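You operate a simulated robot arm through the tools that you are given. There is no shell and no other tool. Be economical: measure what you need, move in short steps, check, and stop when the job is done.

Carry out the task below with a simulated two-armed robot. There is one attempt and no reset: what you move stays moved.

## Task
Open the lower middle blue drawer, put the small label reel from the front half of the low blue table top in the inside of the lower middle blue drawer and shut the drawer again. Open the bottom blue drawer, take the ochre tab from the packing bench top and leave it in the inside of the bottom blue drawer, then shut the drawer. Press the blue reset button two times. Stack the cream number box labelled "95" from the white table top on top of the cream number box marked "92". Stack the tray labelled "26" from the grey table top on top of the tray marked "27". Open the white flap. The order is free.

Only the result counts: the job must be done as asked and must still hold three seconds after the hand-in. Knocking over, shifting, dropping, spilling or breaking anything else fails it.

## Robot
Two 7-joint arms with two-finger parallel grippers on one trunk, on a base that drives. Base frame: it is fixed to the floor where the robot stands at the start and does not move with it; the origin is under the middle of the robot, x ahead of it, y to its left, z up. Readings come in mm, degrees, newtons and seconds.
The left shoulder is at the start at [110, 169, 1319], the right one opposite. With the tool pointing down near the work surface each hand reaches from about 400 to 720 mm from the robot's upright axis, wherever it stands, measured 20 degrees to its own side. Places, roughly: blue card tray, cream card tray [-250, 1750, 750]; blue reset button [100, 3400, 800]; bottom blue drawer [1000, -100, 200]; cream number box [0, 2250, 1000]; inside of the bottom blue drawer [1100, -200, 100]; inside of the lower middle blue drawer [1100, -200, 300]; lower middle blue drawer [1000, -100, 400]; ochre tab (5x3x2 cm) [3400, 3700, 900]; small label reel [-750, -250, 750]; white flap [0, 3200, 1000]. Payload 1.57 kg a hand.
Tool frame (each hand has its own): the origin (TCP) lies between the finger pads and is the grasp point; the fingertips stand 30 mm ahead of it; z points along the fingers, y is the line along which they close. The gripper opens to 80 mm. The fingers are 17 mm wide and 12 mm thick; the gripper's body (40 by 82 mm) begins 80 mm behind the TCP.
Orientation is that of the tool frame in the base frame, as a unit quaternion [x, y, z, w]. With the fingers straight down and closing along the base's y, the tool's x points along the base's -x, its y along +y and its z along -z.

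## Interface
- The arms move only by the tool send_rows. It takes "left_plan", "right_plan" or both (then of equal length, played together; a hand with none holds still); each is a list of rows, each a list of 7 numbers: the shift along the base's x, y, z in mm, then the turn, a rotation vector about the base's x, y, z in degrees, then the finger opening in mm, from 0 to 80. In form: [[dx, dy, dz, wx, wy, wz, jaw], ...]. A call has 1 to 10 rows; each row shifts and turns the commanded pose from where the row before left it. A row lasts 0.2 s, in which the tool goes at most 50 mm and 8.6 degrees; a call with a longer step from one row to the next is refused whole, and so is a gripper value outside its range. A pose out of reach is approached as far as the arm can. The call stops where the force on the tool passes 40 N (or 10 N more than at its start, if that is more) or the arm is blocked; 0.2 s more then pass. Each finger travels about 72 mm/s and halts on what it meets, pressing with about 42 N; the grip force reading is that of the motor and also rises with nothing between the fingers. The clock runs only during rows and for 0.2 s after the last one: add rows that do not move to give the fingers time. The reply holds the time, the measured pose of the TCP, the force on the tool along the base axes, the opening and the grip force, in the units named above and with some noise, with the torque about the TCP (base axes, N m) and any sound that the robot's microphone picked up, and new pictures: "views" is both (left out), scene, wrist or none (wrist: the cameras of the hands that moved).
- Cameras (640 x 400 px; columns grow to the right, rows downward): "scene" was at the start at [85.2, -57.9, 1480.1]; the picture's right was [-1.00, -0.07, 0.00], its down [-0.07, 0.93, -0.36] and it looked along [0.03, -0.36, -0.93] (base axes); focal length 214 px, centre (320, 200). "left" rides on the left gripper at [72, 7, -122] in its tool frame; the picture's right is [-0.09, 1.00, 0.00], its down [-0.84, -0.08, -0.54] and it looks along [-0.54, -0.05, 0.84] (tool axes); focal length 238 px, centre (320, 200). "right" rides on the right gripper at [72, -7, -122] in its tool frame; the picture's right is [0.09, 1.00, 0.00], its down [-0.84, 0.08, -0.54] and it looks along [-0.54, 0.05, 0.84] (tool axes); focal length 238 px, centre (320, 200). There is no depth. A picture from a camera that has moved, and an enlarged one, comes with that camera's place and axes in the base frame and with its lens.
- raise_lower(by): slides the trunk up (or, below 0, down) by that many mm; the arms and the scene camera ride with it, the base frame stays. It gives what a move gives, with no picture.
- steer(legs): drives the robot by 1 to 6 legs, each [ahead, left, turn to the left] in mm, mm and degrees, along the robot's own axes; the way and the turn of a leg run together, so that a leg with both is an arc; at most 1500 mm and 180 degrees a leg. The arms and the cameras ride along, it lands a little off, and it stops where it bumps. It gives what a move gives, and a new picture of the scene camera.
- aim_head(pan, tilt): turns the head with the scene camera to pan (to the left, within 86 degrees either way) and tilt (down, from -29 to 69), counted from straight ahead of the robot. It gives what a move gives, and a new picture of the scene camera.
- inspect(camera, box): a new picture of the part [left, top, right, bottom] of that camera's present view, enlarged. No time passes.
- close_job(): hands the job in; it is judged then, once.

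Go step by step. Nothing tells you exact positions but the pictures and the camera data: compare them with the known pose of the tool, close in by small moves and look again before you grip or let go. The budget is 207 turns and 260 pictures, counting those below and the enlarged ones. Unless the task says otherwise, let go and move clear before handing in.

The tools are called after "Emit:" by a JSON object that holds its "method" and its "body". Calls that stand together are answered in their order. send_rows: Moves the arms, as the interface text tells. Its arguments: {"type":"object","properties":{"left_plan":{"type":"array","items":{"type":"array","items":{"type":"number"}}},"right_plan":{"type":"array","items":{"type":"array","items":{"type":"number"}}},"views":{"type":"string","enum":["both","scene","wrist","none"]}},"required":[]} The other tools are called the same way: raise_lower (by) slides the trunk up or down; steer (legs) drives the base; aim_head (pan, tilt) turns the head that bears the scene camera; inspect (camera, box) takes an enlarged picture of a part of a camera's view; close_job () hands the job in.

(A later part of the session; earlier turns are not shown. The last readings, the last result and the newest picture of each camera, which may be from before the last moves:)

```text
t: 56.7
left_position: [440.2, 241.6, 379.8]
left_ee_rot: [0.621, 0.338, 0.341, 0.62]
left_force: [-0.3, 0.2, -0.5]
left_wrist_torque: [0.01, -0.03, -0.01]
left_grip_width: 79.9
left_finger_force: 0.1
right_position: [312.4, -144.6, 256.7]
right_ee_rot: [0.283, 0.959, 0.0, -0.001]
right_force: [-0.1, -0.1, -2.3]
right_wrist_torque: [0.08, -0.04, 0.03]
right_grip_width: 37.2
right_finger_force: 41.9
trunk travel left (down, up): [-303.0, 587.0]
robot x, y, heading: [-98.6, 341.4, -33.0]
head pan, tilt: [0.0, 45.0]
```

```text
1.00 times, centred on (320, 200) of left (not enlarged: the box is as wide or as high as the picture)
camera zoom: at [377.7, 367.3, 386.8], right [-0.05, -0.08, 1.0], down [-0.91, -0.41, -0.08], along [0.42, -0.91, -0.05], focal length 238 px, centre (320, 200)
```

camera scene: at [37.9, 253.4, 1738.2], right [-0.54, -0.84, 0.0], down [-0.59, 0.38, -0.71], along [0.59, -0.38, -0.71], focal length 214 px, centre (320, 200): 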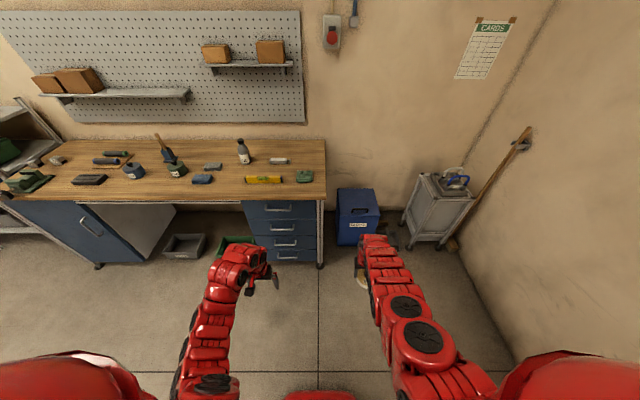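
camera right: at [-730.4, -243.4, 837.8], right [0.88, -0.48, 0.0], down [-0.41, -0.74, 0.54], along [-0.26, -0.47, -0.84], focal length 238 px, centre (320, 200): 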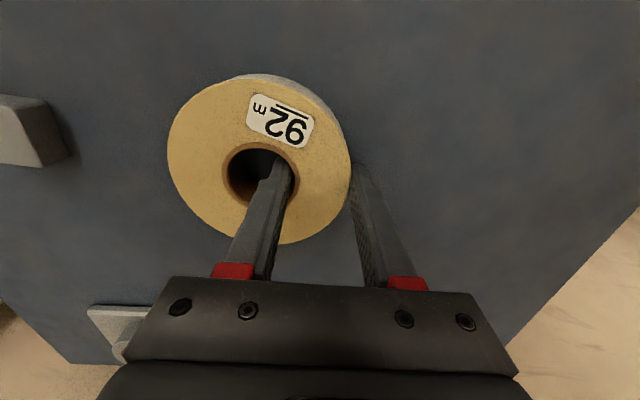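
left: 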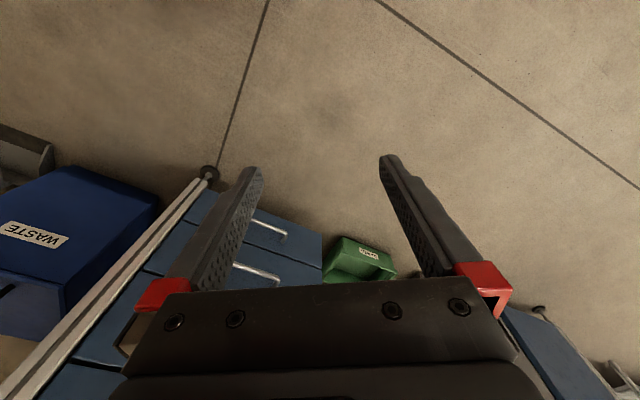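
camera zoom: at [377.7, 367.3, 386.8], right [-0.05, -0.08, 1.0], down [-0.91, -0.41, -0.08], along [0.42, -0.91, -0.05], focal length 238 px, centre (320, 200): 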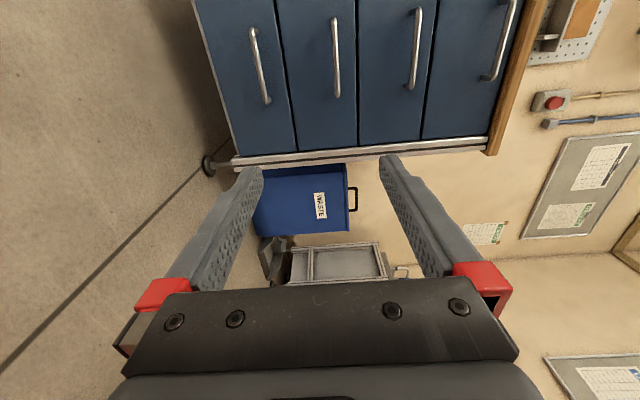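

The handle is at about (911, -3, 410). I'll drive 300 mm closer and shift the left hand to line up.

Emit:
{"method": "steer", "body": {"legs": [[300, 0, 0]]}}

Emit:
{"method": "send_rows", "body": {"left_plan": [[12, 20, 10, 0, 0, 0, 80], [13, 20, 10, 0, 0, 0, 80], [0, 0, 10, 0, 0, 0, 80]], "views": "wrist"}}

```text
t: 58.7
left_position: [692.3, 81.2, 378.9]
left_ee_rot: [0.622, 0.338, 0.341, 0.619]
left_force: [-0.4, -0.4, 0.3]
left_wrist_torque: [-0.03, 0.0, -0.04]
left_grip_width: 79.7
left_finger_force: 0.2
right_position: [564.9, -306.0, 256.4]
right_ee_rot: [0.282, 0.959, -0.001, -0.001]
right_force: [-0.5, 0.5, -2.5]
right_wrist_torque: [0.12, -0.06, -0.02]
right_grip_width: 36.7
right_finger_force: 42.0
trunk travel left (down, up): [-303.0, 587.0]
robot x, y, heading: [152.7, 183.5, -32.5]
head pan, tilt: [0.0, 45.0]
camera scene: at [289.7, 89.8, 1178.1], right [-0.54, -0.84, 0.0], down [-0.6, 0.38, -0.71], along [0.59, -0.38, -0.71], focal length 214 px, centre (320, 200)
```

scene: 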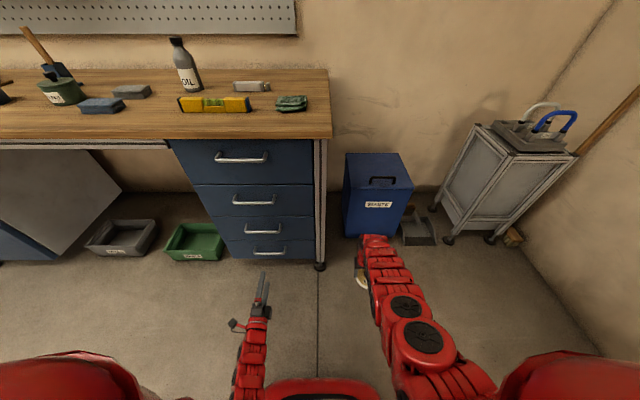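

```text
t: 59.5
left_position: [716.6, 120.5, 409.8]
left_ee_rot: [0.621, 0.339, 0.342, 0.619]
left_force: [-0.4, 0.5, -0.7]
left_wrist_torque: [-0.04, -0.02, -0.01]
left_grip_width: 80.2
left_finger_force: 0.1
right_position: [565.4, -305.1, 257.1]
right_ee_rot: [0.283, 0.959, -0.001, 0.0]
right_force: [-0.7, 0.0, -1.6]
right_wrist_torque: [0.04, -0.08, 0.02]
right_grip_width: 36.7
right_finger_force: 42.5
trunk travel left (down, up): [-303.0, 587.0]
robot x, y, heading: [153.5, 181.7, -32.8]
head pan, tilt: [0.0, 45.0]
camera left: at [655.0, 245.1, 417.1], right [-0.05, -0.08, 1.0], down [-0.91, -0.41, -0.08], along [0.42, -0.91, -0.05], focal length 238 px, centre (320, 200)
```

left: 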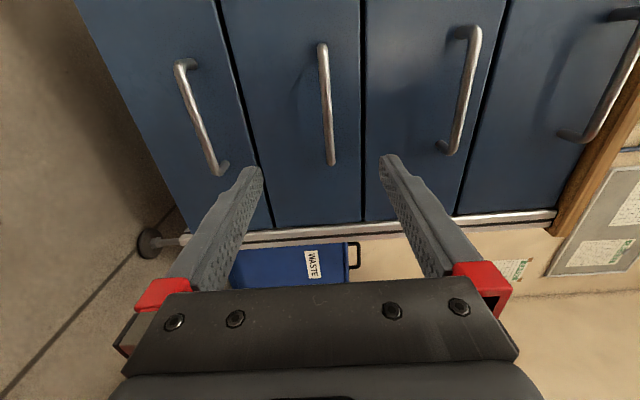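

The handle is confirmed at (912, -1, 419). I'll drive 150 mm and check again before closing in.

Emit:
{"method": "steer", "body": {"legs": [[150, 0, 0]]}}

Emit:
{"method": "send_rows", "body": {"left_plan": [[0, 0, 8, 0, 0, 0, 80], [17, -11, 0, 0, 0, 0, 80]], "views": "wrist"}}

```text
t: 60.9
left_position: [843.9, 39.2, 409.2]
left_ee_rot: [0.621, 0.338, 0.341, 0.619]
left_force: [-1.0, 0.6, -0.1]
left_wrist_torque: [-0.01, 0.0, 0.01]
left_grip_width: 80.2
left_finger_force: 0.0
right_position: [691.8, -387.5, 256.5]
right_ee_rot: [0.282, 0.959, 0.0, -0.002]
right_force: [0.2, -0.5, -3.4]
right_wrist_torque: [0.12, -0.08, -0.01]
right_grip_width: 36.8
right_finger_force: 41.8
trunk travel left (down, up): [-303.0, 587.0]
robot x, y, heading: [277.6, 97.2, -32.8]
head pan, tilt: [0.0, 45.0]
camera scene: at [415.9, 8.6, 1178.1], right [-0.54, -0.84, 0.0], down [-0.6, 0.38, -0.71], along [0.59, -0.38, -0.71], focal length 214 px, centre (320, 200)
```

scene: 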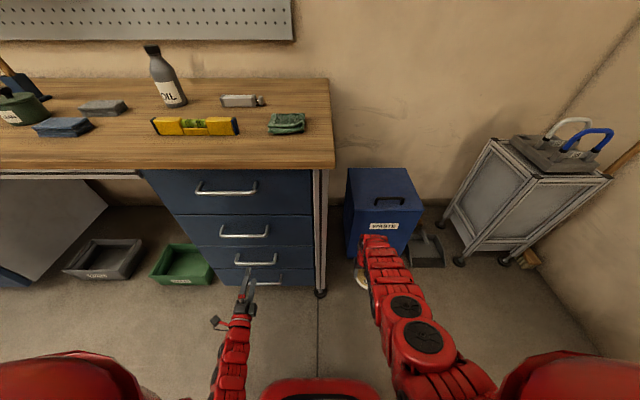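

```text
t: 61.5
left_position: [859.4, 29.0, 417.3]
left_ee_rot: [0.621, 0.339, 0.342, 0.619]
left_force: [-0.7, -0.3, 0.1]
left_wrist_torque: [0.0, 0.02, -0.01]
left_grip_width: 80.5
left_finger_force: 0.1
right_position: [691.7, -387.3, 255.9]
right_ee_rot: [0.282, 0.959, -0.001, -0.002]
right_force: [-0.3, 0.3, -2.4]
right_wrist_torque: [0.07, -0.04, -0.01]
right_grip_width: 36.9
right_finger_force: 42.7
trunk travel left (down, up): [-303.0, 587.0]
robot x, y, heading: [277.7, 98.3, -32.8]
head pan, tilt: [0.0, 45.0]
camera left: at [797.4, 153.0, 424.7], right [-0.05, -0.08, 1.0], down [-0.91, -0.41, -0.08], along [0.42, -0.91, -0.05], focal length 238 px, centre (320, 200)
```

left: 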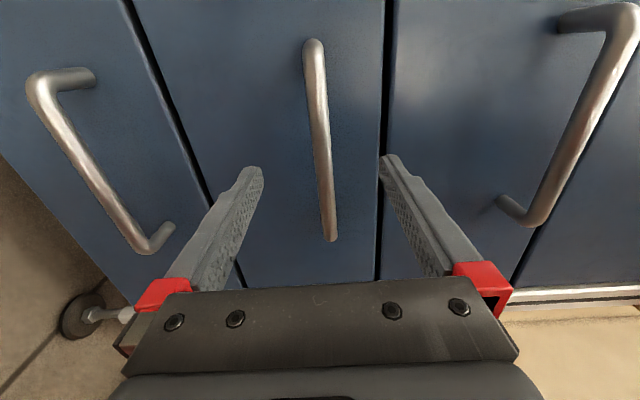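

Emit:
{"method": "send_rows", "body": {"left_plan": [[16, -8, 0, 0, 0, 0, 80], [17, -9, 0, 0, 0, 0, 80], [14, -9, 0, 0, 0, 0, 80], [0, 0, 0, 0, 0, 0, 80]], "views": "wrist"}}

```text
t: 62.5
left_position: [907.3, 2.4, 418.5]
left_ee_rot: [0.621, 0.339, 0.342, 0.619]
left_force: [0.1, 0.1, 0.1]
left_wrist_torque: [-0.02, 0.0, 0.0]
left_grip_width: 79.9
left_finger_force: 0.0
right_position: [691.5, -387.0, 256.7]
right_ee_rot: [0.282, 0.959, 0.0, -0.001]
right_force: [-0.2, 0.1, -1.7]
right_wrist_torque: [0.1, -0.06, -0.02]
right_grip_width: 37.1
right_finger_force: 42.0
trunk travel left (down, up): [-303.0, 587.0]
robot x, y, heading: [280.9, 101.9, -32.6]
head pan, tilt: [0.0, 45.0]
camera left: at [844.5, 126.4, 424.4], right [-0.05, -0.08, 1.0], down [-0.91, -0.41, -0.08], along [0.42, -0.91, -0.05], focal length 238 px, centre (320, 200)
```

left: 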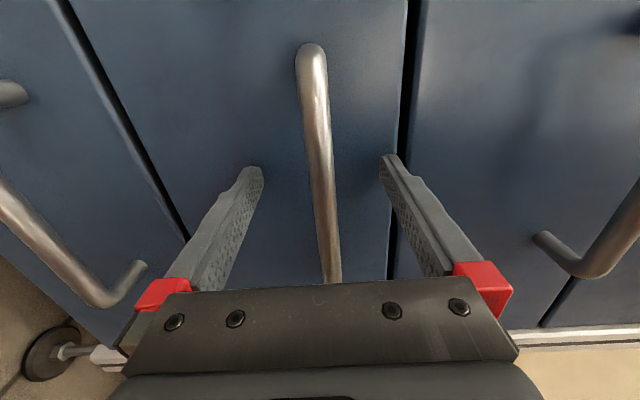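

The bar is between the fingers. Closing.

Emit:
{"method": "send_rows", "body": {"left_plan": [[0, 0, 0, 0, 0, 0, 50], [0, 0, 0, 0, 0, 0, 25], [0, 0, 0, 0, 0, 0, 5], [0, 0, 0, 0, 0, 0, 5], [0, 0, 0, 0, 0, 0, 5]], "views": "wrist"}}

```text
t: 63.7
left_position: [906.4, 1.5, 420.3]
left_ee_rot: [0.62, 0.337, 0.342, 0.62]
left_force: [2.0, 2.0, 16.7]
left_wrist_torque: [-0.09, 0.21, -0.21]
left_grip_width: 13.7
left_finger_force: 30.6
right_position: [691.2, -387.2, 256.2]
right_ee_rot: [0.282, 0.959, 0.0, 0.001]
right_force: [-0.1, -0.2, -2.3]
right_wrist_torque: [0.09, -0.06, 0.0]
right_grip_width: 37.1
right_finger_force: 41.6
trunk travel left (down, up): [-303.0, 587.0]
robot x, y, heading: [279.4, 97.2, -32.8]
head pan, tilt: [0.0, 45.0]
camera left: at [844.5, 126.5, 426.3], right [-0.06, -0.08, 1.0], down [-0.91, -0.41, -0.08], along [0.42, -0.91, -0.05], focal length 238 px, centre (320, 200)
```

left: 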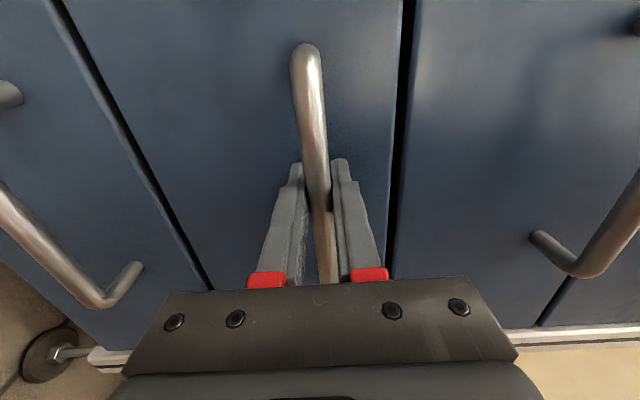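

Gripped. I'll relieve the vertical bias and pull by driving back.

Emit:
{"method": "send_rows", "body": {"left_plan": [[0, 0, 3, 0, 0, 0, 5]], "views": "none"}}

Emit:
{"method": "steer", "body": {"legs": [[-120, 0, 0]]}}

```text
t: 64.1
left_position: [906.9, 1.5, 420.6]
left_ee_rot: [0.621, 0.338, 0.341, 0.619]
left_force: [-0.5, -1.0, 6.7]
left_wrist_torque: [-0.1, 0.13, -0.43]
left_grip_width: 13.7
left_finger_force: 29.8
right_position: [692.0, -386.6, 257.4]
right_ee_rot: [0.283, 0.959, 0.0, 0.0]
right_force: [-0.7, 0.2, -2.9]
right_wrist_torque: [0.1, -0.04, -0.01]
right_grip_width: 36.9
right_finger_force: 42.4
trunk travel left (down, up): [-303.0, 587.0]
robot x, y, heading: [279.3, 96.0, -33.0]
head pan, tilt: [0.0, 45.0]
```

```text
t: 65.3
left_position: [804.8, 68.0, 420.0]
left_ee_rot: [0.621, 0.34, 0.34, 0.619]
left_force: [-0.6, 0.4, -2.8]
left_wrist_torque: [-0.18, 0.12, 0.22]
left_grip_width: 13.6
left_finger_force: 30.1
right_position: [589.4, -322.3, 257.2]
right_ee_rot: [0.282, 0.959, 0.0, -0.001]
right_force: [-0.8, -0.7, -2.9]
right_wrist_torque: [0.09, -0.03, -0.02]
right_grip_width: 37.1
right_finger_force: 41.7
trunk travel left (down, up): [-303.0, 587.0]
robot x, y, heading: [175.2, 166.8, -32.5]
head pan, tilt: [0.0, 45.0]
camera scene: at [313.4, 74.7, 1178.2], right [-0.54, -0.84, 0.0], down [-0.59, 0.38, -0.71], along [0.59, -0.38, -0.71], focal length 214 px, centre (320, 200)
```

scene: 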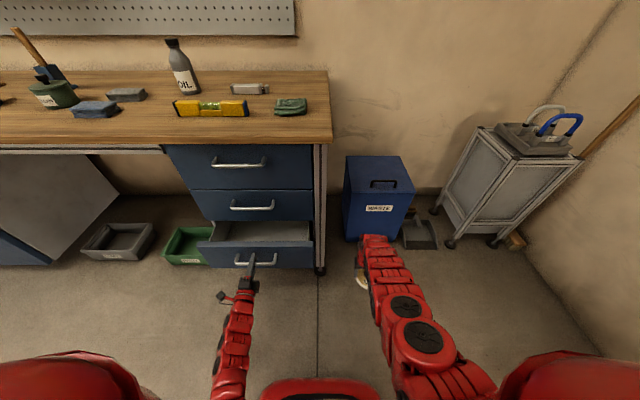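

Opening smoothly. I'll pull further.

Emit:
{"method": "steer", "body": {"legs": [[-180, 0, 0]]}}

```text
t: 66.8
left_position: [655.1, 164.1, 420.0]
left_ee_rot: [0.621, 0.34, 0.341, 0.619]
left_force: [0.8, 3.1, -0.8]
left_wrist_torque: [-0.11, 0.1, 0.19]
left_grip_width: 13.6
left_finger_force: 30.6
right_position: [439.6, -225.6, 257.5]
right_ee_rot: [0.283, 0.959, -0.001, -0.001]
right_force: [-1.1, 0.4, -2.2]
right_wrist_torque: [0.06, -0.05, 0.02]
right_grip_width: 37.1
right_finger_force: 42.3
trunk travel left (down, up): [-303.0, 587.0]
robot x, y, heading: [24.4, 258.6, -32.8]
head pan, tilt: [0.0, 45.0]
camera scene: at [163.5, 171.2, 1178.2], right [-0.54, -0.84, 0.0], down [-0.59, 0.38, -0.71], along [0.59, -0.38, -0.71], focal length 214 px, centre (320, 200)
```

scene: 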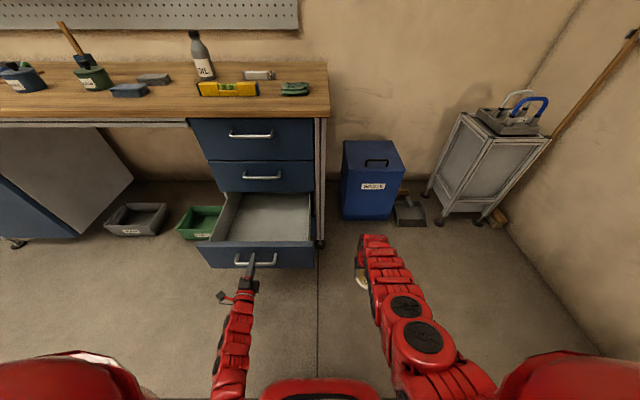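

The drawer is open 300 mm. I'll release the handle, back off, raise, and bring the right hand with the reel over it.

Emit:
{"method": "send_rows", "body": {"left_plan": [[0, 0, 0, 0, 0, 0, 30], [0, 0, 0, 0, 0, 0, 60], [0, 0, 0, 0, 0, 0, 80], [0, 0, 0, 0, 0, 0, 80]], "views": "none"}}

Emit:
{"method": "steer", "body": {"legs": [[-120, 0, 0]]}}

Emit:
{"method": "raise_lower", "body": {"by": 380}}

Emit:
{"method": "steer", "body": {"legs": [[0, 430, 0]]}}

```text
t: 67.8
left_position: [654.8, 164.9, 420.5]
left_ee_rot: [0.621, 0.34, 0.341, 0.619]
left_force: [-0.1, -0.1, -0.2]
left_wrist_torque: [-0.02, 0.0, 0.01]
left_grip_width: 80.0
left_finger_force: 0.1
right_position: [439.4, -225.0, 256.6]
right_ee_rot: [0.283, 0.959, -0.001, -0.001]
right_force: [-0.2, 0.0, -2.2]
right_wrist_torque: [0.09, -0.01, 0.0]
right_grip_width: 36.7
right_finger_force: 42.0
trunk travel left (down, up): [-303.0, 587.0]
robot x, y, heading: [24.4, 261.0, -32.8]
head pan, tilt: [0.0, 45.0]
```

```text
t: 69.1
left_position: [555.0, 229.2, 420.1]
left_ee_rot: [0.621, 0.339, 0.34, 0.619]
left_force: [-0.1, 0.4, 0.3]
left_wrist_torque: [0.04, 0.02, 0.0]
left_grip_width: 80.0
left_finger_force: 0.1
right_position: [340.1, -159.2, 256.4]
right_ee_rot: [0.282, 0.959, 0.0, -0.001]
right_force: [0.0, -0.3, -1.7]
right_wrist_torque: [0.05, -0.06, -0.01]
right_grip_width: 36.7
right_finger_force: 42.0
trunk travel left (down, up): [-303.0, 587.0]
robot x, y, heading: [-70.2, 323.3, -32.7]
head pan, tilt: [0.0, 45.0]
camera scene: at [63.5, 235.5, 1178.3], right [-0.54, -0.84, 0.0], down [-0.59, 0.38, -0.71], along [0.59, -0.38, -0.71], focal length 214 px, centre (320, 200)
```

scene: 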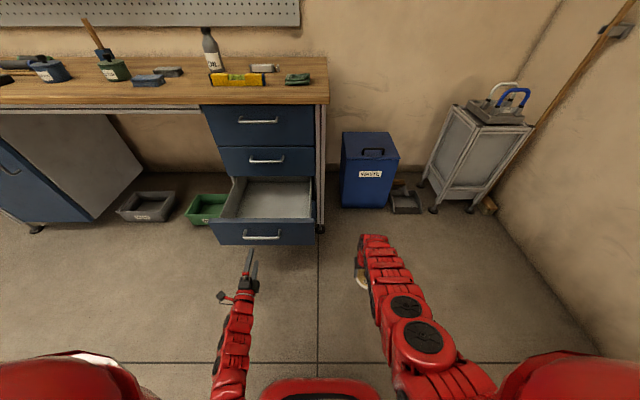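

```text
t: 72.8
left_position: [555.9, 227.4, 800.2]
left_ee_rot: [0.621, 0.339, 0.341, 0.619]
left_force: [0.8, 0.7, 0.5]
left_wrist_torque: [0.0, -0.01, -0.01]
left_grip_width: 80.0
left_finger_force: 0.1
right_position: [339.5, -161.3, 636.0]
right_ee_rot: [0.283, 0.959, 0.0, -0.001]
right_force: [-0.7, -0.2, -2.1]
right_wrist_torque: [0.11, -0.01, 0.0]
right_grip_width: 37.2
right_finger_force: 41.7
trunk travel left (down, up): [-683.0, 207.0]
robot x, y, heading: [-75.0, 325.3, -32.5]
head pan, tilt: [0.0, 45.0]
```

```text
t: 75.4
left_position: [786.5, 586.8, 800.0]
left_ee_rot: [0.621, 0.34, 0.341, 0.618]
left_force: [0.4, 0.0, -0.5]
left_wrist_torque: [0.0, -0.03, 0.02]
left_grip_width: 79.9
left_finger_force: 0.1
right_position: [570.0, 196.9, 636.3]
right_ee_rot: [0.282, 0.959, -0.001, -0.001]
right_force: [0.4, -0.2, -2.4]
right_wrist_torque: [0.03, -0.05, 0.05]
right_grip_width: 36.7
right_finger_force: 41.9
trunk travel left (down, up): [-683.0, 207.0]
robot x, y, heading: [159.4, 684.2, -32.9]
head pan, tilt: [0.0, 45.0]
camera scene: at [294.5, 593.6, 1558.2], right [-0.54, -0.84, 0.0], down [-0.6, 0.38, -0.71], along [0.59, -0.38, -0.71], focal length 214 px, centre (320, 200)
```

scene: 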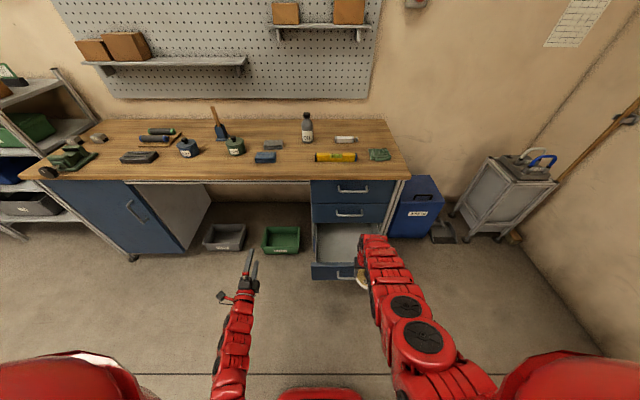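

Moving ahead so the reel sits above the open drawer.

Emit:
{"method": "steer", "body": {"legs": [[245, 45, 0]]}}

Emit:
{"method": "inspect", "body": {"camera": "right", "box": [0, 0, 640, 400]}}

```text
t: 77.2
left_position: [1016.3, 492.1, 799.1]
left_ee_rot: [0.621, 0.34, 0.342, 0.618]
left_force: [-0.1, -0.2, 0.6]
left_wrist_torque: [-0.01, -0.05, -0.01]
left_grip_width: 79.9
left_finger_force: 0.0
right_position: [800.6, 103.5, 635.5]
right_ee_rot: [0.281, 0.96, -0.001, -0.001]
right_force: [0.2, -0.4, -2.7]
right_wrist_torque: [0.06, -0.06, 0.01]
right_grip_width: 36.9
right_finger_force: 42.2
trunk travel left (down, up): [-683.0, 207.0]
robot x, y, heading: [386.8, 585.7, -32.7]
head pan, tilt: [0.0, 45.0]
camera scene: at [525.5, 498.4, 1558.1], right [-0.54, -0.84, 0.0], down [-0.6, 0.38, -0.71], along [0.59, -0.38, -0.71], focal length 214 px, centre (320, 200)
```

scene: 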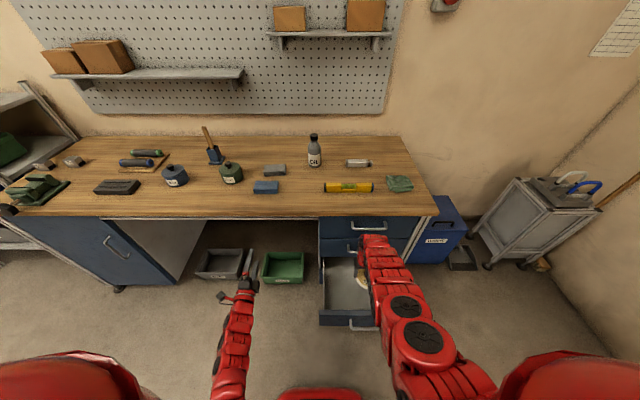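

```text
1.00 times, centred on (320, 200) of right (not enlarged: the box is as wide or as high as the picture)
camera zoom: at [736.5, 135.8, 757.3], right [0.46, 0.89, 0.0], down [0.75, -0.39, 0.54], along [0.48, -0.25, -0.84], focal length 238 px, centre (320, 200)
```

zoom: 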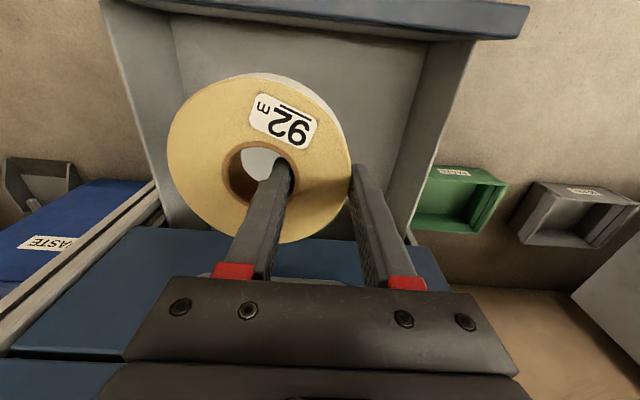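

The reel is over the drawer, a little right of centre. I'll shift left and lower.

Emit:
{"method": "send_rows", "body": {"right_plan": [[7, 10, 0, 0, 0, 0, 20], [6, 10, 0, 0, 0, 0, 20]], "views": "none"}}

Emit:
{"method": "raise_lower", "body": {"by": -190}}

Emit:
{"method": "inspect", "body": {"camera": "right", "box": [0, 0, 640, 400]}}

```text
t: 77.8
left_position: [1016.1, 493.2, 799.7]
left_ee_rot: [0.621, 0.34, 0.341, 0.618]
left_force: [0.3, 0.3, 0.2]
left_wrist_torque: [0.03, 0.02, -0.04]
left_grip_width: 80.2
left_finger_force: 0.1
right_position: [814.7, 123.5, 635.4]
right_ee_rot: [0.282, 0.96, -0.001, -0.002]
right_force: [0.5, -0.6, -2.2]
right_wrist_torque: [0.08, -0.04, 0.04]
right_grip_width: 37.1
right_finger_force: 41.8
trunk travel left (down, up): [-683.0, 207.0]
robot x, y, heading: [391.5, 587.6, -32.6]
head pan, tilt: [0.0, 45.0]
```

```text
t: 79.9
left_position: [1016.9, 492.2, 609.2]
left_ee_rot: [0.621, 0.339, 0.341, 0.619]
left_force: [0.1, -0.2, -0.1]
left_wrist_torque: [-0.02, 0.01, -0.04]
left_grip_width: 80.1
left_finger_force: 0.1
right_position: [814.8, 123.3, 446.5]
right_ee_rot: [0.282, 0.959, 0.0, -0.003]
right_force: [-0.8, -1.1, -1.8]
right_wrist_torque: [0.12, -0.02, -0.02]
right_grip_width: 36.9
right_finger_force: 41.4
trunk travel left (down, up): [-493.0, 397.0]
robot x, y, heading: [389.9, 584.8, -32.7]
head pan, tilt: [0.0, 45.0]
```

```text
1.00 times, centred on (320, 200) of right (not enlarged: the box is as wide or as high as the picture)
camera zoom: at [749.4, 156.2, 567.6], right [0.46, 0.89, 0.0], down [0.75, -0.39, 0.54], along [0.48, -0.25, -0.84], focal length 238 px, centre (320, 200)
```

zoom: 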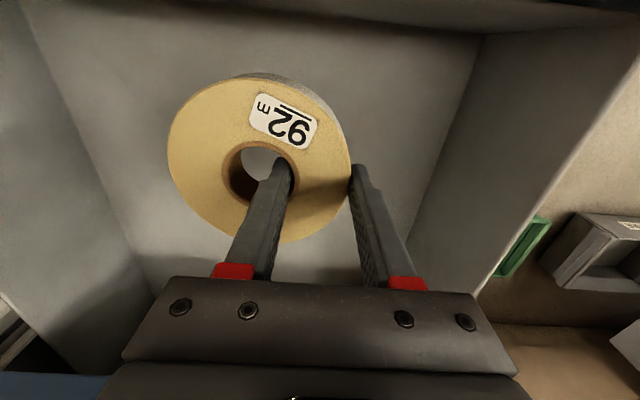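

Emit:
{"method": "raise_lower", "body": {"by": -60}}

Emit:
{"method": "inspect", "body": {"camera": "right", "box": [0, 0, 640, 400]}}

```text
t: 80.9
left_position: [1016.1, 493.2, 550.2]
left_ee_rot: [0.621, 0.34, 0.341, 0.619]
left_force: [-0.8, -0.5, 0.2]
left_wrist_torque: [0.0, -0.04, -0.02]
left_grip_width: 80.0
left_finger_force: 0.1
right_position: [815.0, 123.7, 386.8]
right_ee_rot: [0.281, 0.96, 0.0, -0.001]
right_force: [0.1, 0.7, -3.1]
right_wrist_torque: [0.06, -0.06, 0.03]
right_grip_width: 36.9
right_finger_force: 42.1
trunk travel left (down, up): [-433.0, 457.0]
robot x, y, heading: [390.2, 590.2, -32.4]
head pan, tilt: [0.0, 45.0]
```

```text
1.00 times, centred on (320, 200) of right (not enlarged: the box is as wide or as high as the picture)
camera zoom: at [749.4, 156.2, 507.7], right [0.46, 0.89, 0.0], down [0.75, -0.39, 0.54], along [0.48, -0.25, -0.84], focal length 238 px, centre (320, 200)
```

zoom: 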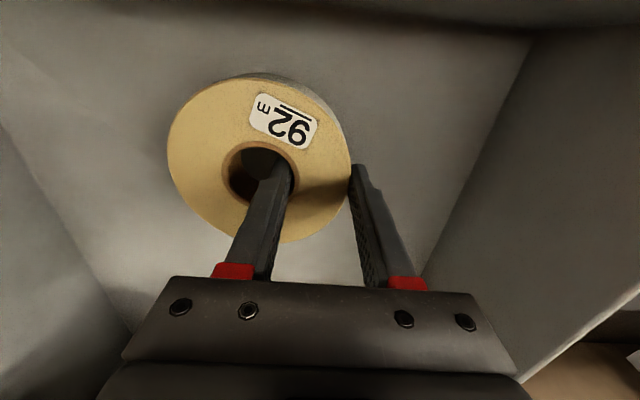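

Emit:
{"method": "raise_lower", "body": {"by": -25}}

Emit:
{"method": "raise_lower", "body": {"by": -8}}

Emit:
{"method": "inspect", "body": {"camera": "right", "box": [0, 0, 640, 400]}}

```text
t: 81.6
left_position: [1016.6, 491.9, 523.9]
left_ee_rot: [0.62, 0.34, 0.342, 0.618]
left_force: [0.1, 0.6, -0.4]
left_wrist_torque: [-0.02, 0.01, -0.01]
left_grip_width: 80.0
left_finger_force: 0.0
right_position: [814.7, 123.6, 361.5]
right_ee_rot: [0.282, 0.959, 0.0, 0.0]
right_force: [-0.8, -0.3, -1.9]
right_wrist_torque: [0.06, -0.04, -0.02]
right_grip_width: 36.7
right_finger_force: 42.1
trunk travel left (down, up): [-408.0, 482.0]
robot x, y, heading: [388.3, 587.3, -32.6]
head pan, tilt: [0.0, 45.0]
```

```text
t: 82.1
left_position: [1016.5, 491.8, 516.2]
left_ee_rot: [0.62, 0.34, 0.342, 0.619]
left_force: [-0.3, 0.5, 0.6]
left_wrist_torque: [0.0, 0.05, 0.02]
left_grip_width: 80.0
left_finger_force: 0.1
right_position: [813.2, 122.3, 352.8]
right_ee_rot: [0.281, 0.96, 0.0, -0.002]
right_force: [0.5, -0.1, -2.6]
right_wrist_torque: [0.09, -0.07, 0.0]
right_grip_width: 36.6
right_finger_force: 42.1
trunk travel left (down, up): [-400.0, 490.0]
robot x, y, heading: [390.7, 589.0, -32.7]
head pan, tilt: [0.0, 45.0]
```

```text
1.00 times, centred on (320, 200) of right (not enlarged: the box is as wide or as high as the picture)
camera zoom: at [749.4, 156.2, 474.6], right [0.46, 0.89, 0.0], down [0.75, -0.39, 0.54], along [0.48, -0.25, -0.84], focal length 238 px, centre (320, 200)
```

zoom: 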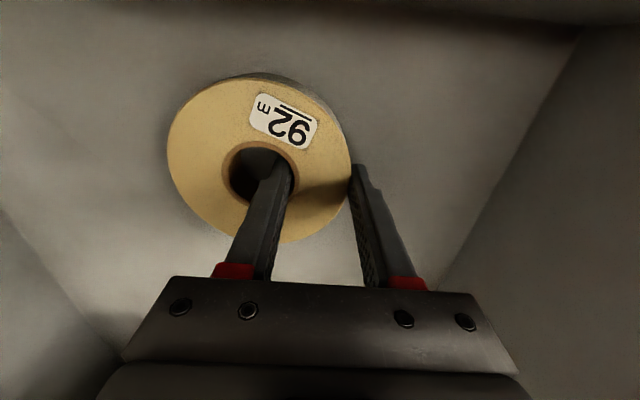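

Emit:
{"method": "raise_lower", "body": {"by": -6}}

Emit:
{"method": "raise_lower", "body": {"by": -6}}

```text
t: 82.7
left_position: [1015.4, 494.7, 512.5]
left_ee_rot: [0.621, 0.34, 0.341, 0.619]
left_force: [-0.3, -1.0, 0.2]
left_wrist_torque: [-0.02, -0.02, -0.02]
left_grip_width: 79.8
left_finger_force: 0.0
right_position: [816.4, 123.3, 349.8]
right_ee_rot: [0.281, 0.96, -0.001, 0.001]
right_force: [0.6, -1.7, 23.1]
right_wrist_torque: [0.54, 0.86, 0.1]
right_grip_width: 37.1
right_finger_force: 42.1
trunk travel left (down, up): [-394.0, 496.0]
robot x, y, heading: [387.0, 588.8, -32.6]
head pan, tilt: [0.0, 45.0]
```

```text
t: 83.2
left_position: [1015.1, 493.1, 507.6]
left_ee_rot: [0.619, 0.339, 0.343, 0.619]
left_force: [-0.4, 0.1, 0.6]
left_wrist_torque: [0.0, 0.03, 0.03]
left_grip_width: 80.0
left_finger_force: 0.0
right_position: [813.9, 122.7, 343.5]
right_ee_rot: [0.281, 0.96, -0.001, 0.002]
right_force: [-0.2, -2.3, 29.8]
right_wrist_torque: [0.22, -0.49, -0.07]
right_grip_width: 36.5
right_finger_force: 42.2
trunk travel left (down, up): [-388.0, 502.0]
robot x, y, heading: [387.7, 589.6, -32.6]
head pan, tilt: [0.0, 45.0]
```

On the drawer floor. Releasing, then rising.

Emit:
{"method": "send_rows", "body": {"right_plan": [[0, 0, 2, 0, 0, 0, 50], [0, 0, 0, 0, 0, 0, 60], [0, 0, 0, 0, 0, 0, 60], [0, 0, 20, 0, 0, 0, 60]], "views": "wrist"}}

Emit:
{"method": "raise_lower", "body": {"by": 250}}

Emit:
{"method": "inspect", "body": {"camera": "right", "box": [0, 0, 640, 400]}}

```text
t: 84.2
left_position: [1015.5, 492.9, 505.2]
left_ee_rot: [0.621, 0.34, 0.342, 0.618]
left_force: [0.0, -0.9, -0.2]
left_wrist_torque: [-0.05, -0.02, 0.01]
left_grip_width: 79.9
left_finger_force: 0.1
right_position: [813.7, 123.8, 363.8]
right_ee_rot: [0.281, 0.96, -0.001, -0.001]
right_force: [-0.8, -0.8, -0.5]
right_wrist_torque: [0.05, 0.01, 0.0]
right_grip_width: 60.0
right_finger_force: 0.0
trunk travel left (down, up): [-388.0, 502.0]
robot x, y, heading: [386.3, 589.1, -32.6]
head pan, tilt: [0.0, 45.0]
camera right: at [749.4, 157.5, 485.2], right [0.46, 0.89, 0.0], down [0.75, -0.39, 0.54], along [0.48, -0.25, -0.84], focal length 238 px, centre (320, 200)
```

right: 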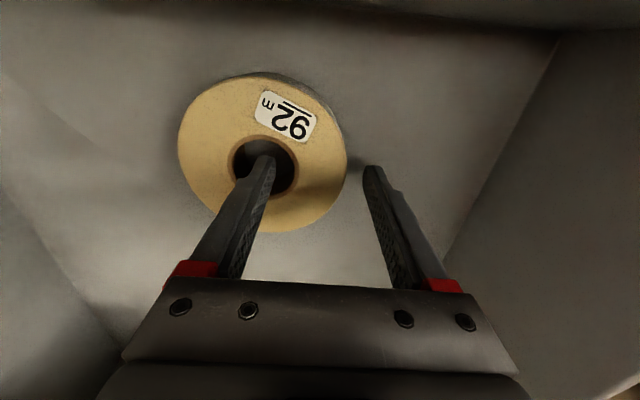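

```text
t: 86.8
left_position: [1017.4, 493.4, 754.2]
left_ee_rot: [0.621, 0.34, 0.342, 0.618]
left_force: [0.3, 0.3, -0.7]
left_wrist_torque: [-0.02, -0.02, 0.01]
left_grip_width: 80.3
left_finger_force: 0.1
right_position: [814.8, 123.5, 613.4]
right_ee_rot: [0.281, 0.96, 0.0, -0.002]
right_force: [0.4, -0.7, -0.3]
right_wrist_torque: [0.01, 0.03, 0.02]
right_grip_width: 60.1
right_finger_force: 0.0
trunk travel left (down, up): [-638.0, 252.0]
robot x, y, heading: [385.3, 588.3, -32.6]
head pan, tilt: [0.0, 45.0]
```

```text
1.00 times, centred on (320, 200) of right (not enlarged: the box is as wide or as high as the picture)
camera zoom: at [749.4, 156.6, 735.0], right [0.46, 0.89, 0.0], down [0.75, -0.39, 0.54], along [0.48, -0.25, -0.84], focal length 238 px, centre (320, 200)
```

zoom: 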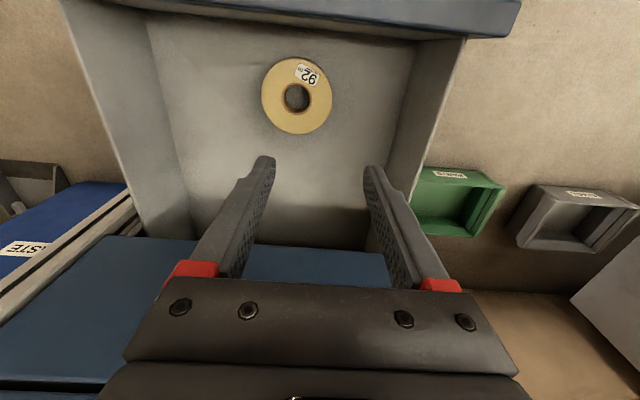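

The reel lies flat in the drawer. I'll back away, retract the right hand, line up the left fist with the panel above the handle, and push it shut.

Emit:
{"method": "steer", "body": {"legs": [[-320, 0, 0], [0, -473, 0]]}}

Emit:
{"method": "send_rows", "body": {"right_plan": [[-33, 21, 25, 0, 0, 0, 60], [-33, 21, 25, 0, 0, 0, 40], [-33, 21, 25, 0, 0, 0, 20], [-33, 21, 25, 0, 0, 0, 20], [0, 0, 40, 0, 0, 0, 20], [0, 0, 40, 0, 0, 0, 20]], "left_plan": [[0, 0, 0, 0, 0, 0, 60], [0, 0, 0, 0, 0, 0, 40], [0, 0, 0, 0, 0, 0, 20], [0, 0, 0, 0, 0, 0, 0], [0, 0, 0, 0, 0, 0, 0], [0, 0, 0, 0, 0, 0, 0]], "views": "none"}}

Emit:
{"method": "raise_lower", "body": {"by": -279}}

Emit:
{"method": "inspect", "body": {"camera": "left", "box": [0, 0, 640, 400]}}

```text
t: 91.4
left_position: [492.4, 267.1, 756.0]
left_ee_rot: [0.622, 0.34, 0.341, 0.618]
left_force: [-0.2, -0.7, -0.5]
left_wrist_torque: [0.01, -0.01, 0.04]
left_grip_width: 80.0
left_finger_force: 0.1
right_position: [289.6, -100.7, 614.4]
right_ee_rot: [0.282, 0.959, 0.001, -0.002]
right_force: [0.1, -0.1, -0.2]
right_wrist_torque: [-0.03, 0.01, 0.01]
right_grip_width: 59.9
right_finger_force: 0.1
trunk travel left (down, up): [-638.0, 252.0]
robot x, y, heading: [-138.4, 364.2, -33.1]
head pan, tilt: [0.0, 45.0]
camera scene: at [0.2, 273.9, 1513.2], right [-0.54, -0.84, 0.0], down [-0.59, 0.38, -0.71], along [0.59, -0.38, -0.71], focal length 214 px, centre (320, 200)
```

scene: 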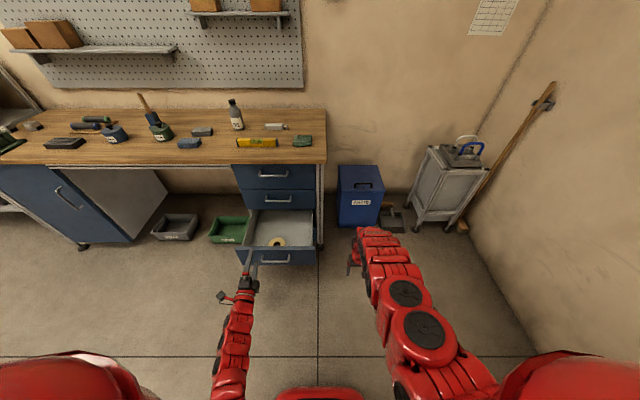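

```text
t: 92.8
left_position: [491.8, 267.7, 754.5]
left_ee_rot: [0.621, 0.341, 0.34, 0.619]
left_force: [-0.4, -0.1, 0.4]
left_wrist_torque: [0.02, -0.01, 0.01]
left_grip_width: 0.1
left_finger_force: 21.3
right_position: [226.6, -60.7, 685.9]
right_ee_rot: [0.282, 0.959, 0.0, -0.002]
right_force: [-0.2, 0.3, 0.5]
right_wrist_torque: [-0.01, -0.02, -0.01]
right_grip_width: 19.9
right_finger_force: 0.0
right hand out of reach, approached as far as the arm can: row 3, 4, 5, 6
trunk travel left (down, up): [-638.0, 252.0]
robot x, y, heading: [-135.2, 363.0, -33.1]
head pan, tilt: [0.0, 45.0]
```

```text
t: 95.6
left_position: [492.6, 267.8, 475.3]
left_ee_rot: [0.621, 0.339, 0.341, 0.619]
left_force: [0.4, 0.7, 0.7]
left_wrist_torque: [-0.01, 0.0, 0.01]
left_grip_width: 0.0
left_finger_force: 21.4
right_position: [226.8, -61.0, 406.2]
right_ee_rot: [0.282, 0.959, -0.001, -0.002]
right_force: [-0.4, 0.4, 0.0]
right_wrist_torque: [0.06, 0.03, 0.01]
right_grip_width: 20.2
right_finger_force: 0.0
trunk travel left (down, up): [-359.0, 531.0]
robot x, y, heading: [-137.8, 365.2, -32.6]
head pan, tilt: [0.0, 45.0]
```

```text
1.00 times, centred on (320, 200) of left (not enlarged: the box is as wide or as high as the picture)
camera zoom: at [429.4, 392.0, 483.1], right [-0.05, -0.08, 1.0], down [-0.91, -0.41, -0.08], along [0.42, -0.91, -0.05], focal length 238 px, centre (320, 200)
```

zoom: 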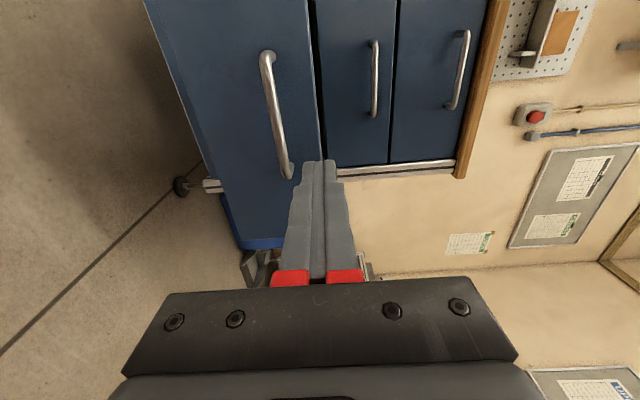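

Emit:
{"method": "raise_lower", "body": {"by": -29}}

Emit:
{"method": "steer", "body": {"legs": [[170, 0, 0]]}}

Emit:
{"method": "inspect", "body": {"camera": "left", "box": [0, 0, 640, 400]}}

```text
t: 96.3
left_position: [491.3, 267.8, 447.1]
left_ee_rot: [0.621, 0.339, 0.34, 0.619]
left_force: [0.2, -0.2, -0.7]
left_wrist_torque: [-0.04, 0.01, 0.01]
left_grip_width: 0.0
left_finger_force: 21.4
right_position: [227.0, -61.6, 377.6]
right_ee_rot: [0.283, 0.959, 0.0, -0.002]
right_force: [1.2, 0.1, -0.8]
right_wrist_torque: [0.0, -0.03, -0.03]
right_grip_width: 20.0
right_finger_force: 0.1
trunk travel left (down, up): [-330.0, 560.0]
robot x, y, heading: [-135.3, 360.4, -32.7]
head pan, tilt: [0.0, 45.0]
```

```text
t: 97.8
left_position: [632.1, 176.1, 447.6]
left_ee_rot: [0.622, 0.338, 0.34, 0.619]
left_force: [-0.9, 0.8, 0.6]
left_wrist_torque: [-0.03, -0.05, 0.0]
left_grip_width: 0.0
left_finger_force: 21.3
right_position: [366.8, -150.4, 376.6]
right_ee_rot: [0.283, 0.959, 0.0, -0.003]
right_force: [0.1, 0.6, -0.2]
right_wrist_torque: [-0.01, 0.0, 0.02]
right_grip_width: 19.8
right_finger_force: 0.0
trunk travel left (down, up): [-330.0, 560.0]
robot x, y, heading: [1.0, 274.3, -32.9]
head pan, tilt: [0.0, 45.0]
camera scene: at [141.3, 183.3, 1205.1], right [-0.54, -0.84, 0.0], down [-0.59, 0.38, -0.71], along [0.59, -0.38, -0.71], focal length 214 px, centre (320, 200)
```

scene: 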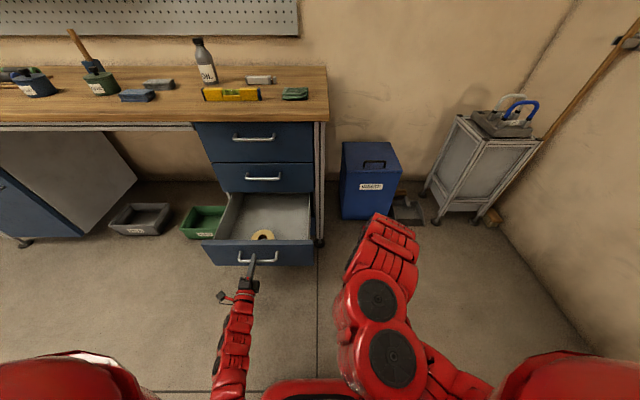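

```text
1.00 times, centred on (320, 200) of left (not enlarged: the box is as wide or as high as the picture)
camera zoom: at [570.1, 300.4, 453.7], right [-0.05, -0.08, 1.0], down [-0.91, -0.41, -0.08], along [0.42, -0.91, -0.05], focal length 238 px, centre (320, 200)
```

zoom: 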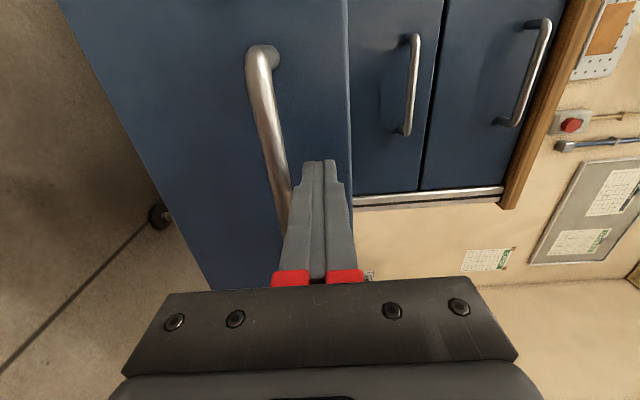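

The fist sits between the bar and the panel's top edge. Pushing.

Emit:
{"method": "steer", "body": {"legs": [[250, 0, 0]]}}

Emit:
{"method": "steer", "body": {"legs": [[120, 0, 0]]}}

```text
t: 99.6
left_position: [843.3, 39.6, 446.2]
left_ee_rot: [0.622, 0.338, 0.34, 0.619]
left_force: [-0.3, -0.1, 0.0]
left_wrist_torque: [-0.03, 0.0, 0.01]
left_grip_width: 0.3
left_finger_force: 21.4
right_position: [576.8, -288.3, 376.6]
right_ee_rot: [0.284, 0.959, 0.0, -0.003]
right_force: [-0.8, 0.3, -0.1]
right_wrist_torque: [0.01, 0.02, -0.04]
right_grip_width: 20.0
right_finger_force: 0.1
trunk travel left (down, up): [-330.0, 560.0]
robot x, y, heading: [215.7, 139.2, -33.0]
head pan, tilt: [0.0, 45.0]
camera scene: at [352.0, 47.2, 1205.1], right [-0.54, -0.84, 0.0], down [-0.59, 0.38, -0.71], along [0.59, -0.38, -0.71], focal length 214 px, centre (320, 200)
```

scene: 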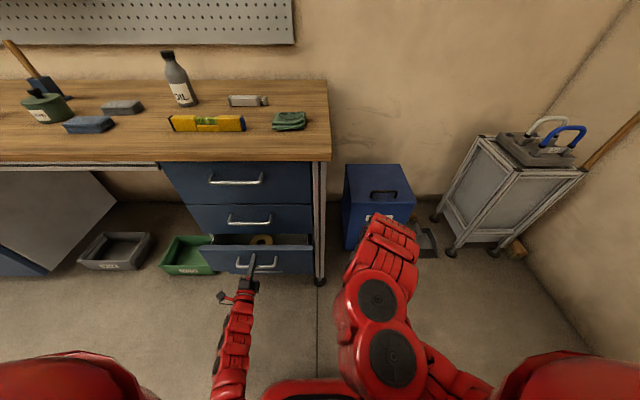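

```text
t: 100.7
left_position: [907.3, -2.6, 446.6]
left_ee_rot: [0.62, 0.337, 0.34, 0.622]
left_force: [-6.7, 3.0, 2.5]
left_wrist_torque: [-0.01, -0.02, -0.07]
left_grip_width: 0.1
left_finger_force: 20.9
right_position: [648.9, -332.2, 377.1]
right_ee_rot: [0.282, 0.959, 0.0, -0.002]
right_force: [-0.3, -0.4, 0.1]
right_wrist_torque: [0.02, 0.02, 0.02]
right_grip_width: 20.1
right_finger_force: 0.2
trunk travel left (down, up): [-330.0, 560.0]
robot x, y, heading: [285.5, 92.1, -32.6]
head pan, tilt: [0.0, 45.0]
stopped in leg 1: the force on the tool passed its limit at 309 N (the readings are from after the stop); the commanded pose is now the measured one
camera scene: at [420.9, 3.4, 1205.2], right [-0.54, -0.84, 0.0], down [-0.59, 0.38, -0.71], along [0.6, -0.38, -0.71], focal length 214 px, centre (320, 200)
```

scene: 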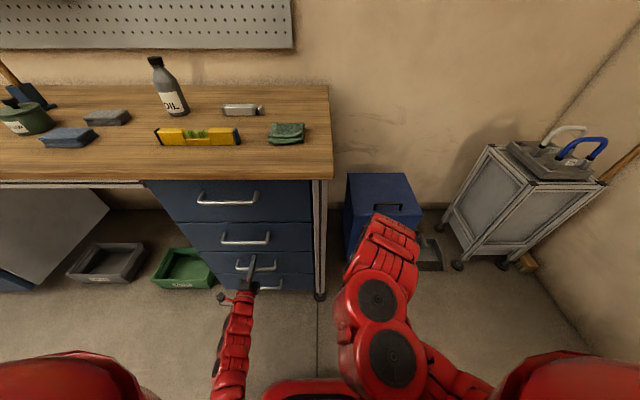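

Emit:
{"method": "steer", "body": {"legs": [[-150, 0, 0]]}}

Emit:
{"method": "inspect", "body": {"camera": "left", "box": [0, 0, 640, 400]}}

Emit:
{"method": "inspect", "body": {"camera": "scene", "box": [120, 140, 380, 300]}}

```text
t: 102.1
left_position: [780.9, 79.9, 447.3]
left_ee_rot: [0.62, 0.337, 0.34, 0.621]
left_force: [0.2, -0.5, 0.6]
left_wrist_torque: [0.01, 0.0, 0.01]
left_grip_width: 0.0
left_finger_force: 21.4
right_position: [520.4, -251.6, 377.8]
right_ee_rot: [0.282, 0.959, 0.0, -0.002]
right_force: [-0.7, 0.3, 0.5]
right_wrist_torque: [0.01, -0.05, -0.02]
right_grip_width: 19.9
right_finger_force: 0.0
trunk travel left (down, up): [-330.0, 560.0]
robot x, y, heading: [158.2, 176.1, -32.7]
head pan, tilt: [0.0, 45.0]
camera scene: at [293.5, 85.2, 1205.4], right [-0.54, -0.84, 0.0], down [-0.59, 0.38, -0.71], along [0.59, -0.38, -0.71], focal length 214 px, centre (320, 200)
```

scene: 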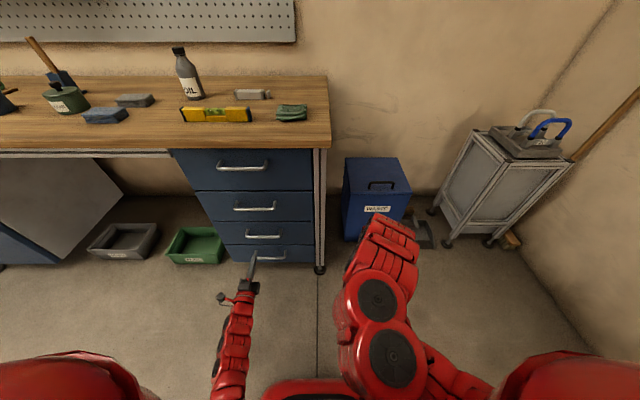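

```text
1.00 times, centred on (320, 200) of left (not enlarged: the box is as wide or as high as the picture)
camera zoom: at [719.1, 204.5, 453.2], right [-0.05, -0.08, 1.0], down [-0.91, -0.41, -0.08], along [0.41, -0.91, -0.05], focal length 238 px, centre (320, 200)
```

zoom: 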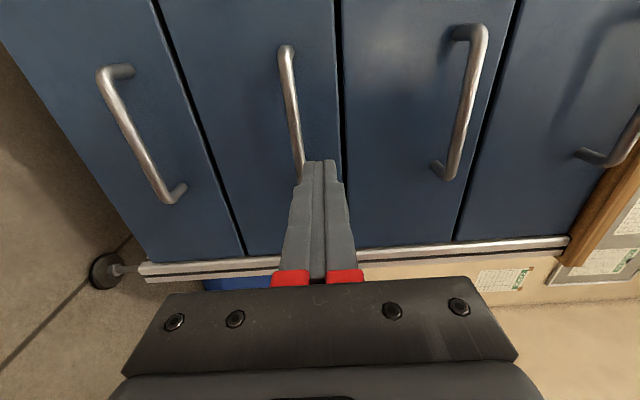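

```text
2.46 times, centred on (250, 220) of scene
camera zoom: at [293.5, 85.2, 1205.4], right [-0.54, -0.84, 0.0], down [-0.59, 0.38, -0.71], along [0.59, -0.38, -0.71], focal length 528 px, centre (492, 151)
```

zoom: 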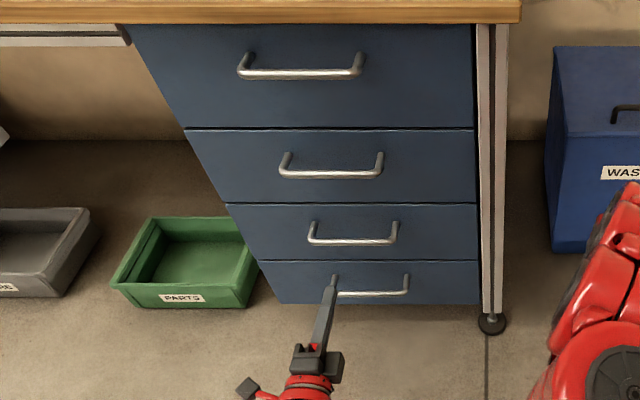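

The lower-middle drawer is shut with the reel inside. Next is the grey table with the trays: raise, back off, turn around and strafe alongside it.

Emit:
{"method": "raise_lower", "body": {"by": 400}}

Emit:
{"method": "raise_lower", "body": {"by": 80}}

Emit:
{"method": "steer", "body": {"legs": [[-300, 0, 0], [0, 0, 180]]}}

Emit:
{"method": "steer", "body": {"legs": [[0, -930, 0]]}}

```text
t: 105.9
left_position: [780.8, 79.3, 845.9]
left_ee_rot: [0.619, 0.338, 0.34, 0.622]
left_force: [0.1, -0.3, -0.2]
left_wrist_torque: [0.0, -0.04, 0.02]
left_grip_width: 0.0
left_finger_force: 21.4
right_position: [520.6, -250.8, 777.2]
right_ee_rot: [0.282, 0.959, 0.0, -0.002]
right_force: [-0.6, 0.1, 0.3]
right_wrist_torque: [0.01, 0.01, 0.0]
right_grip_width: 19.8
right_finger_force: 0.0
trunk travel left (down, up): [-730.0, 160.0]
robot x, y, heading: [156.3, 174.9, -32.8]
head pan, tilt: [0.0, 45.0]
```

```text
t: 107.1
left_position: [781.0, 79.4, 926.8]
left_ee_rot: [0.621, 0.337, 0.339, 0.621]
left_force: [0.0, 0.6, 0.2]
left_wrist_torque: [-0.01, -0.01, 0.02]
left_grip_width: 0.0
left_finger_force: 20.8
right_position: [521.6, -252.1, 858.1]
right_ee_rot: [0.282, 0.959, 0.001, -0.003]
right_force: [-0.4, -0.5, -0.2]
right_wrist_torque: [0.05, -0.01, 0.01]
right_grip_width: 20.1
right_finger_force: 0.3
trunk travel left (down, up): [-810.0, 80.0]
robot x, y, heading: [153.2, 172.4, -32.5]
head pan, tilt: [0.0, 45.0]
```

```text
t: 116.4
left_position: [-713.9, 450.7, 925.3]
left_ee_rot: [-0.328, 0.625, 0.627, -0.33]
left_force: [0.3, 0.2, -0.2]
left_wrist_torque: [0.01, 0.02, -0.02]
left_grip_width: 0.0
left_finger_force: 20.9
right_position: [-444.2, 772.4, 857.3]
right_ee_rot: [0.955, -0.297, 0.002, 0.0]
right_force: [0.3, 0.8, -0.2]
right_wrist_torque: [0.01, 0.05, 0.03]
right_grip_width: 20.0
right_finger_force: 0.1
trunk travel left (down, up): [-810.0, 80.0]
robot x, y, heading: [-91.5, 333.6, 145.7]
head pan, tilt: [0.0, 45.0]
camera scene: at [-225.7, 425.3, 1685.2], right [0.57, 0.82, 0.0], down [0.58, -0.4, -0.71], along [-0.58, 0.4, -0.71], focal length 214 px, centre (320, 200)
```

scene: 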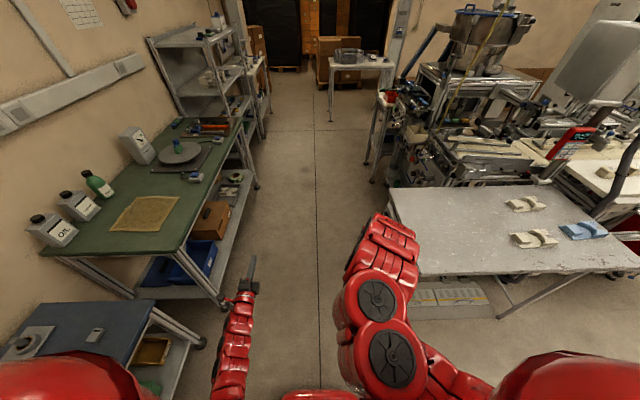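

```text
t: 121.3
left_position: [-183.6, 1221.4, 926.6]
left_ee_rot: [-0.327, 0.625, 0.627, -0.33]
left_force: [0.5, -0.2, -0.5]
left_wrist_torque: [0.0, 0.02, -0.01]
left_grip_width: 0.0
left_finger_force: 21.1
right_position: [87.3, 1542.7, 857.6]
right_ee_rot: [0.955, -0.298, 0.003, 0.0]
right_force: [0.5, 0.3, 0.3]
right_wrist_torque: [0.01, 0.0, 0.03]
right_grip_width: 20.0
right_finger_force: 0.0
trunk travel left (down, up): [-810.0, 80.0]
robot x, y, heading: [438.8, 1106.1, 145.3]
head pan, tilt: [0.0, 45.0]
camera scene: at [304.6, 1195.2, 1685.2], right [0.57, 0.82, 0.0], down [0.58, -0.4, -0.71], along [-0.58, 0.4, -0.71], focal length 214 px, centre (320, 200)
```

scene: 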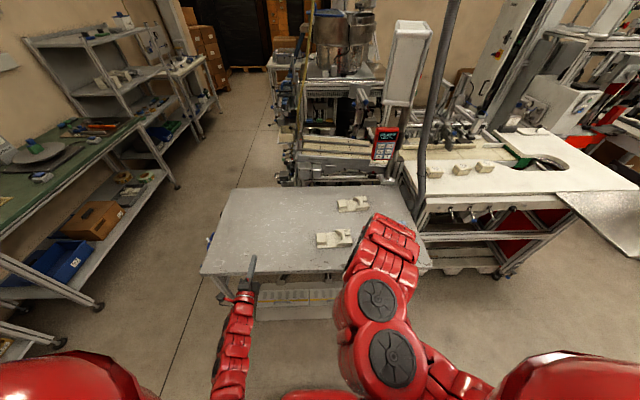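

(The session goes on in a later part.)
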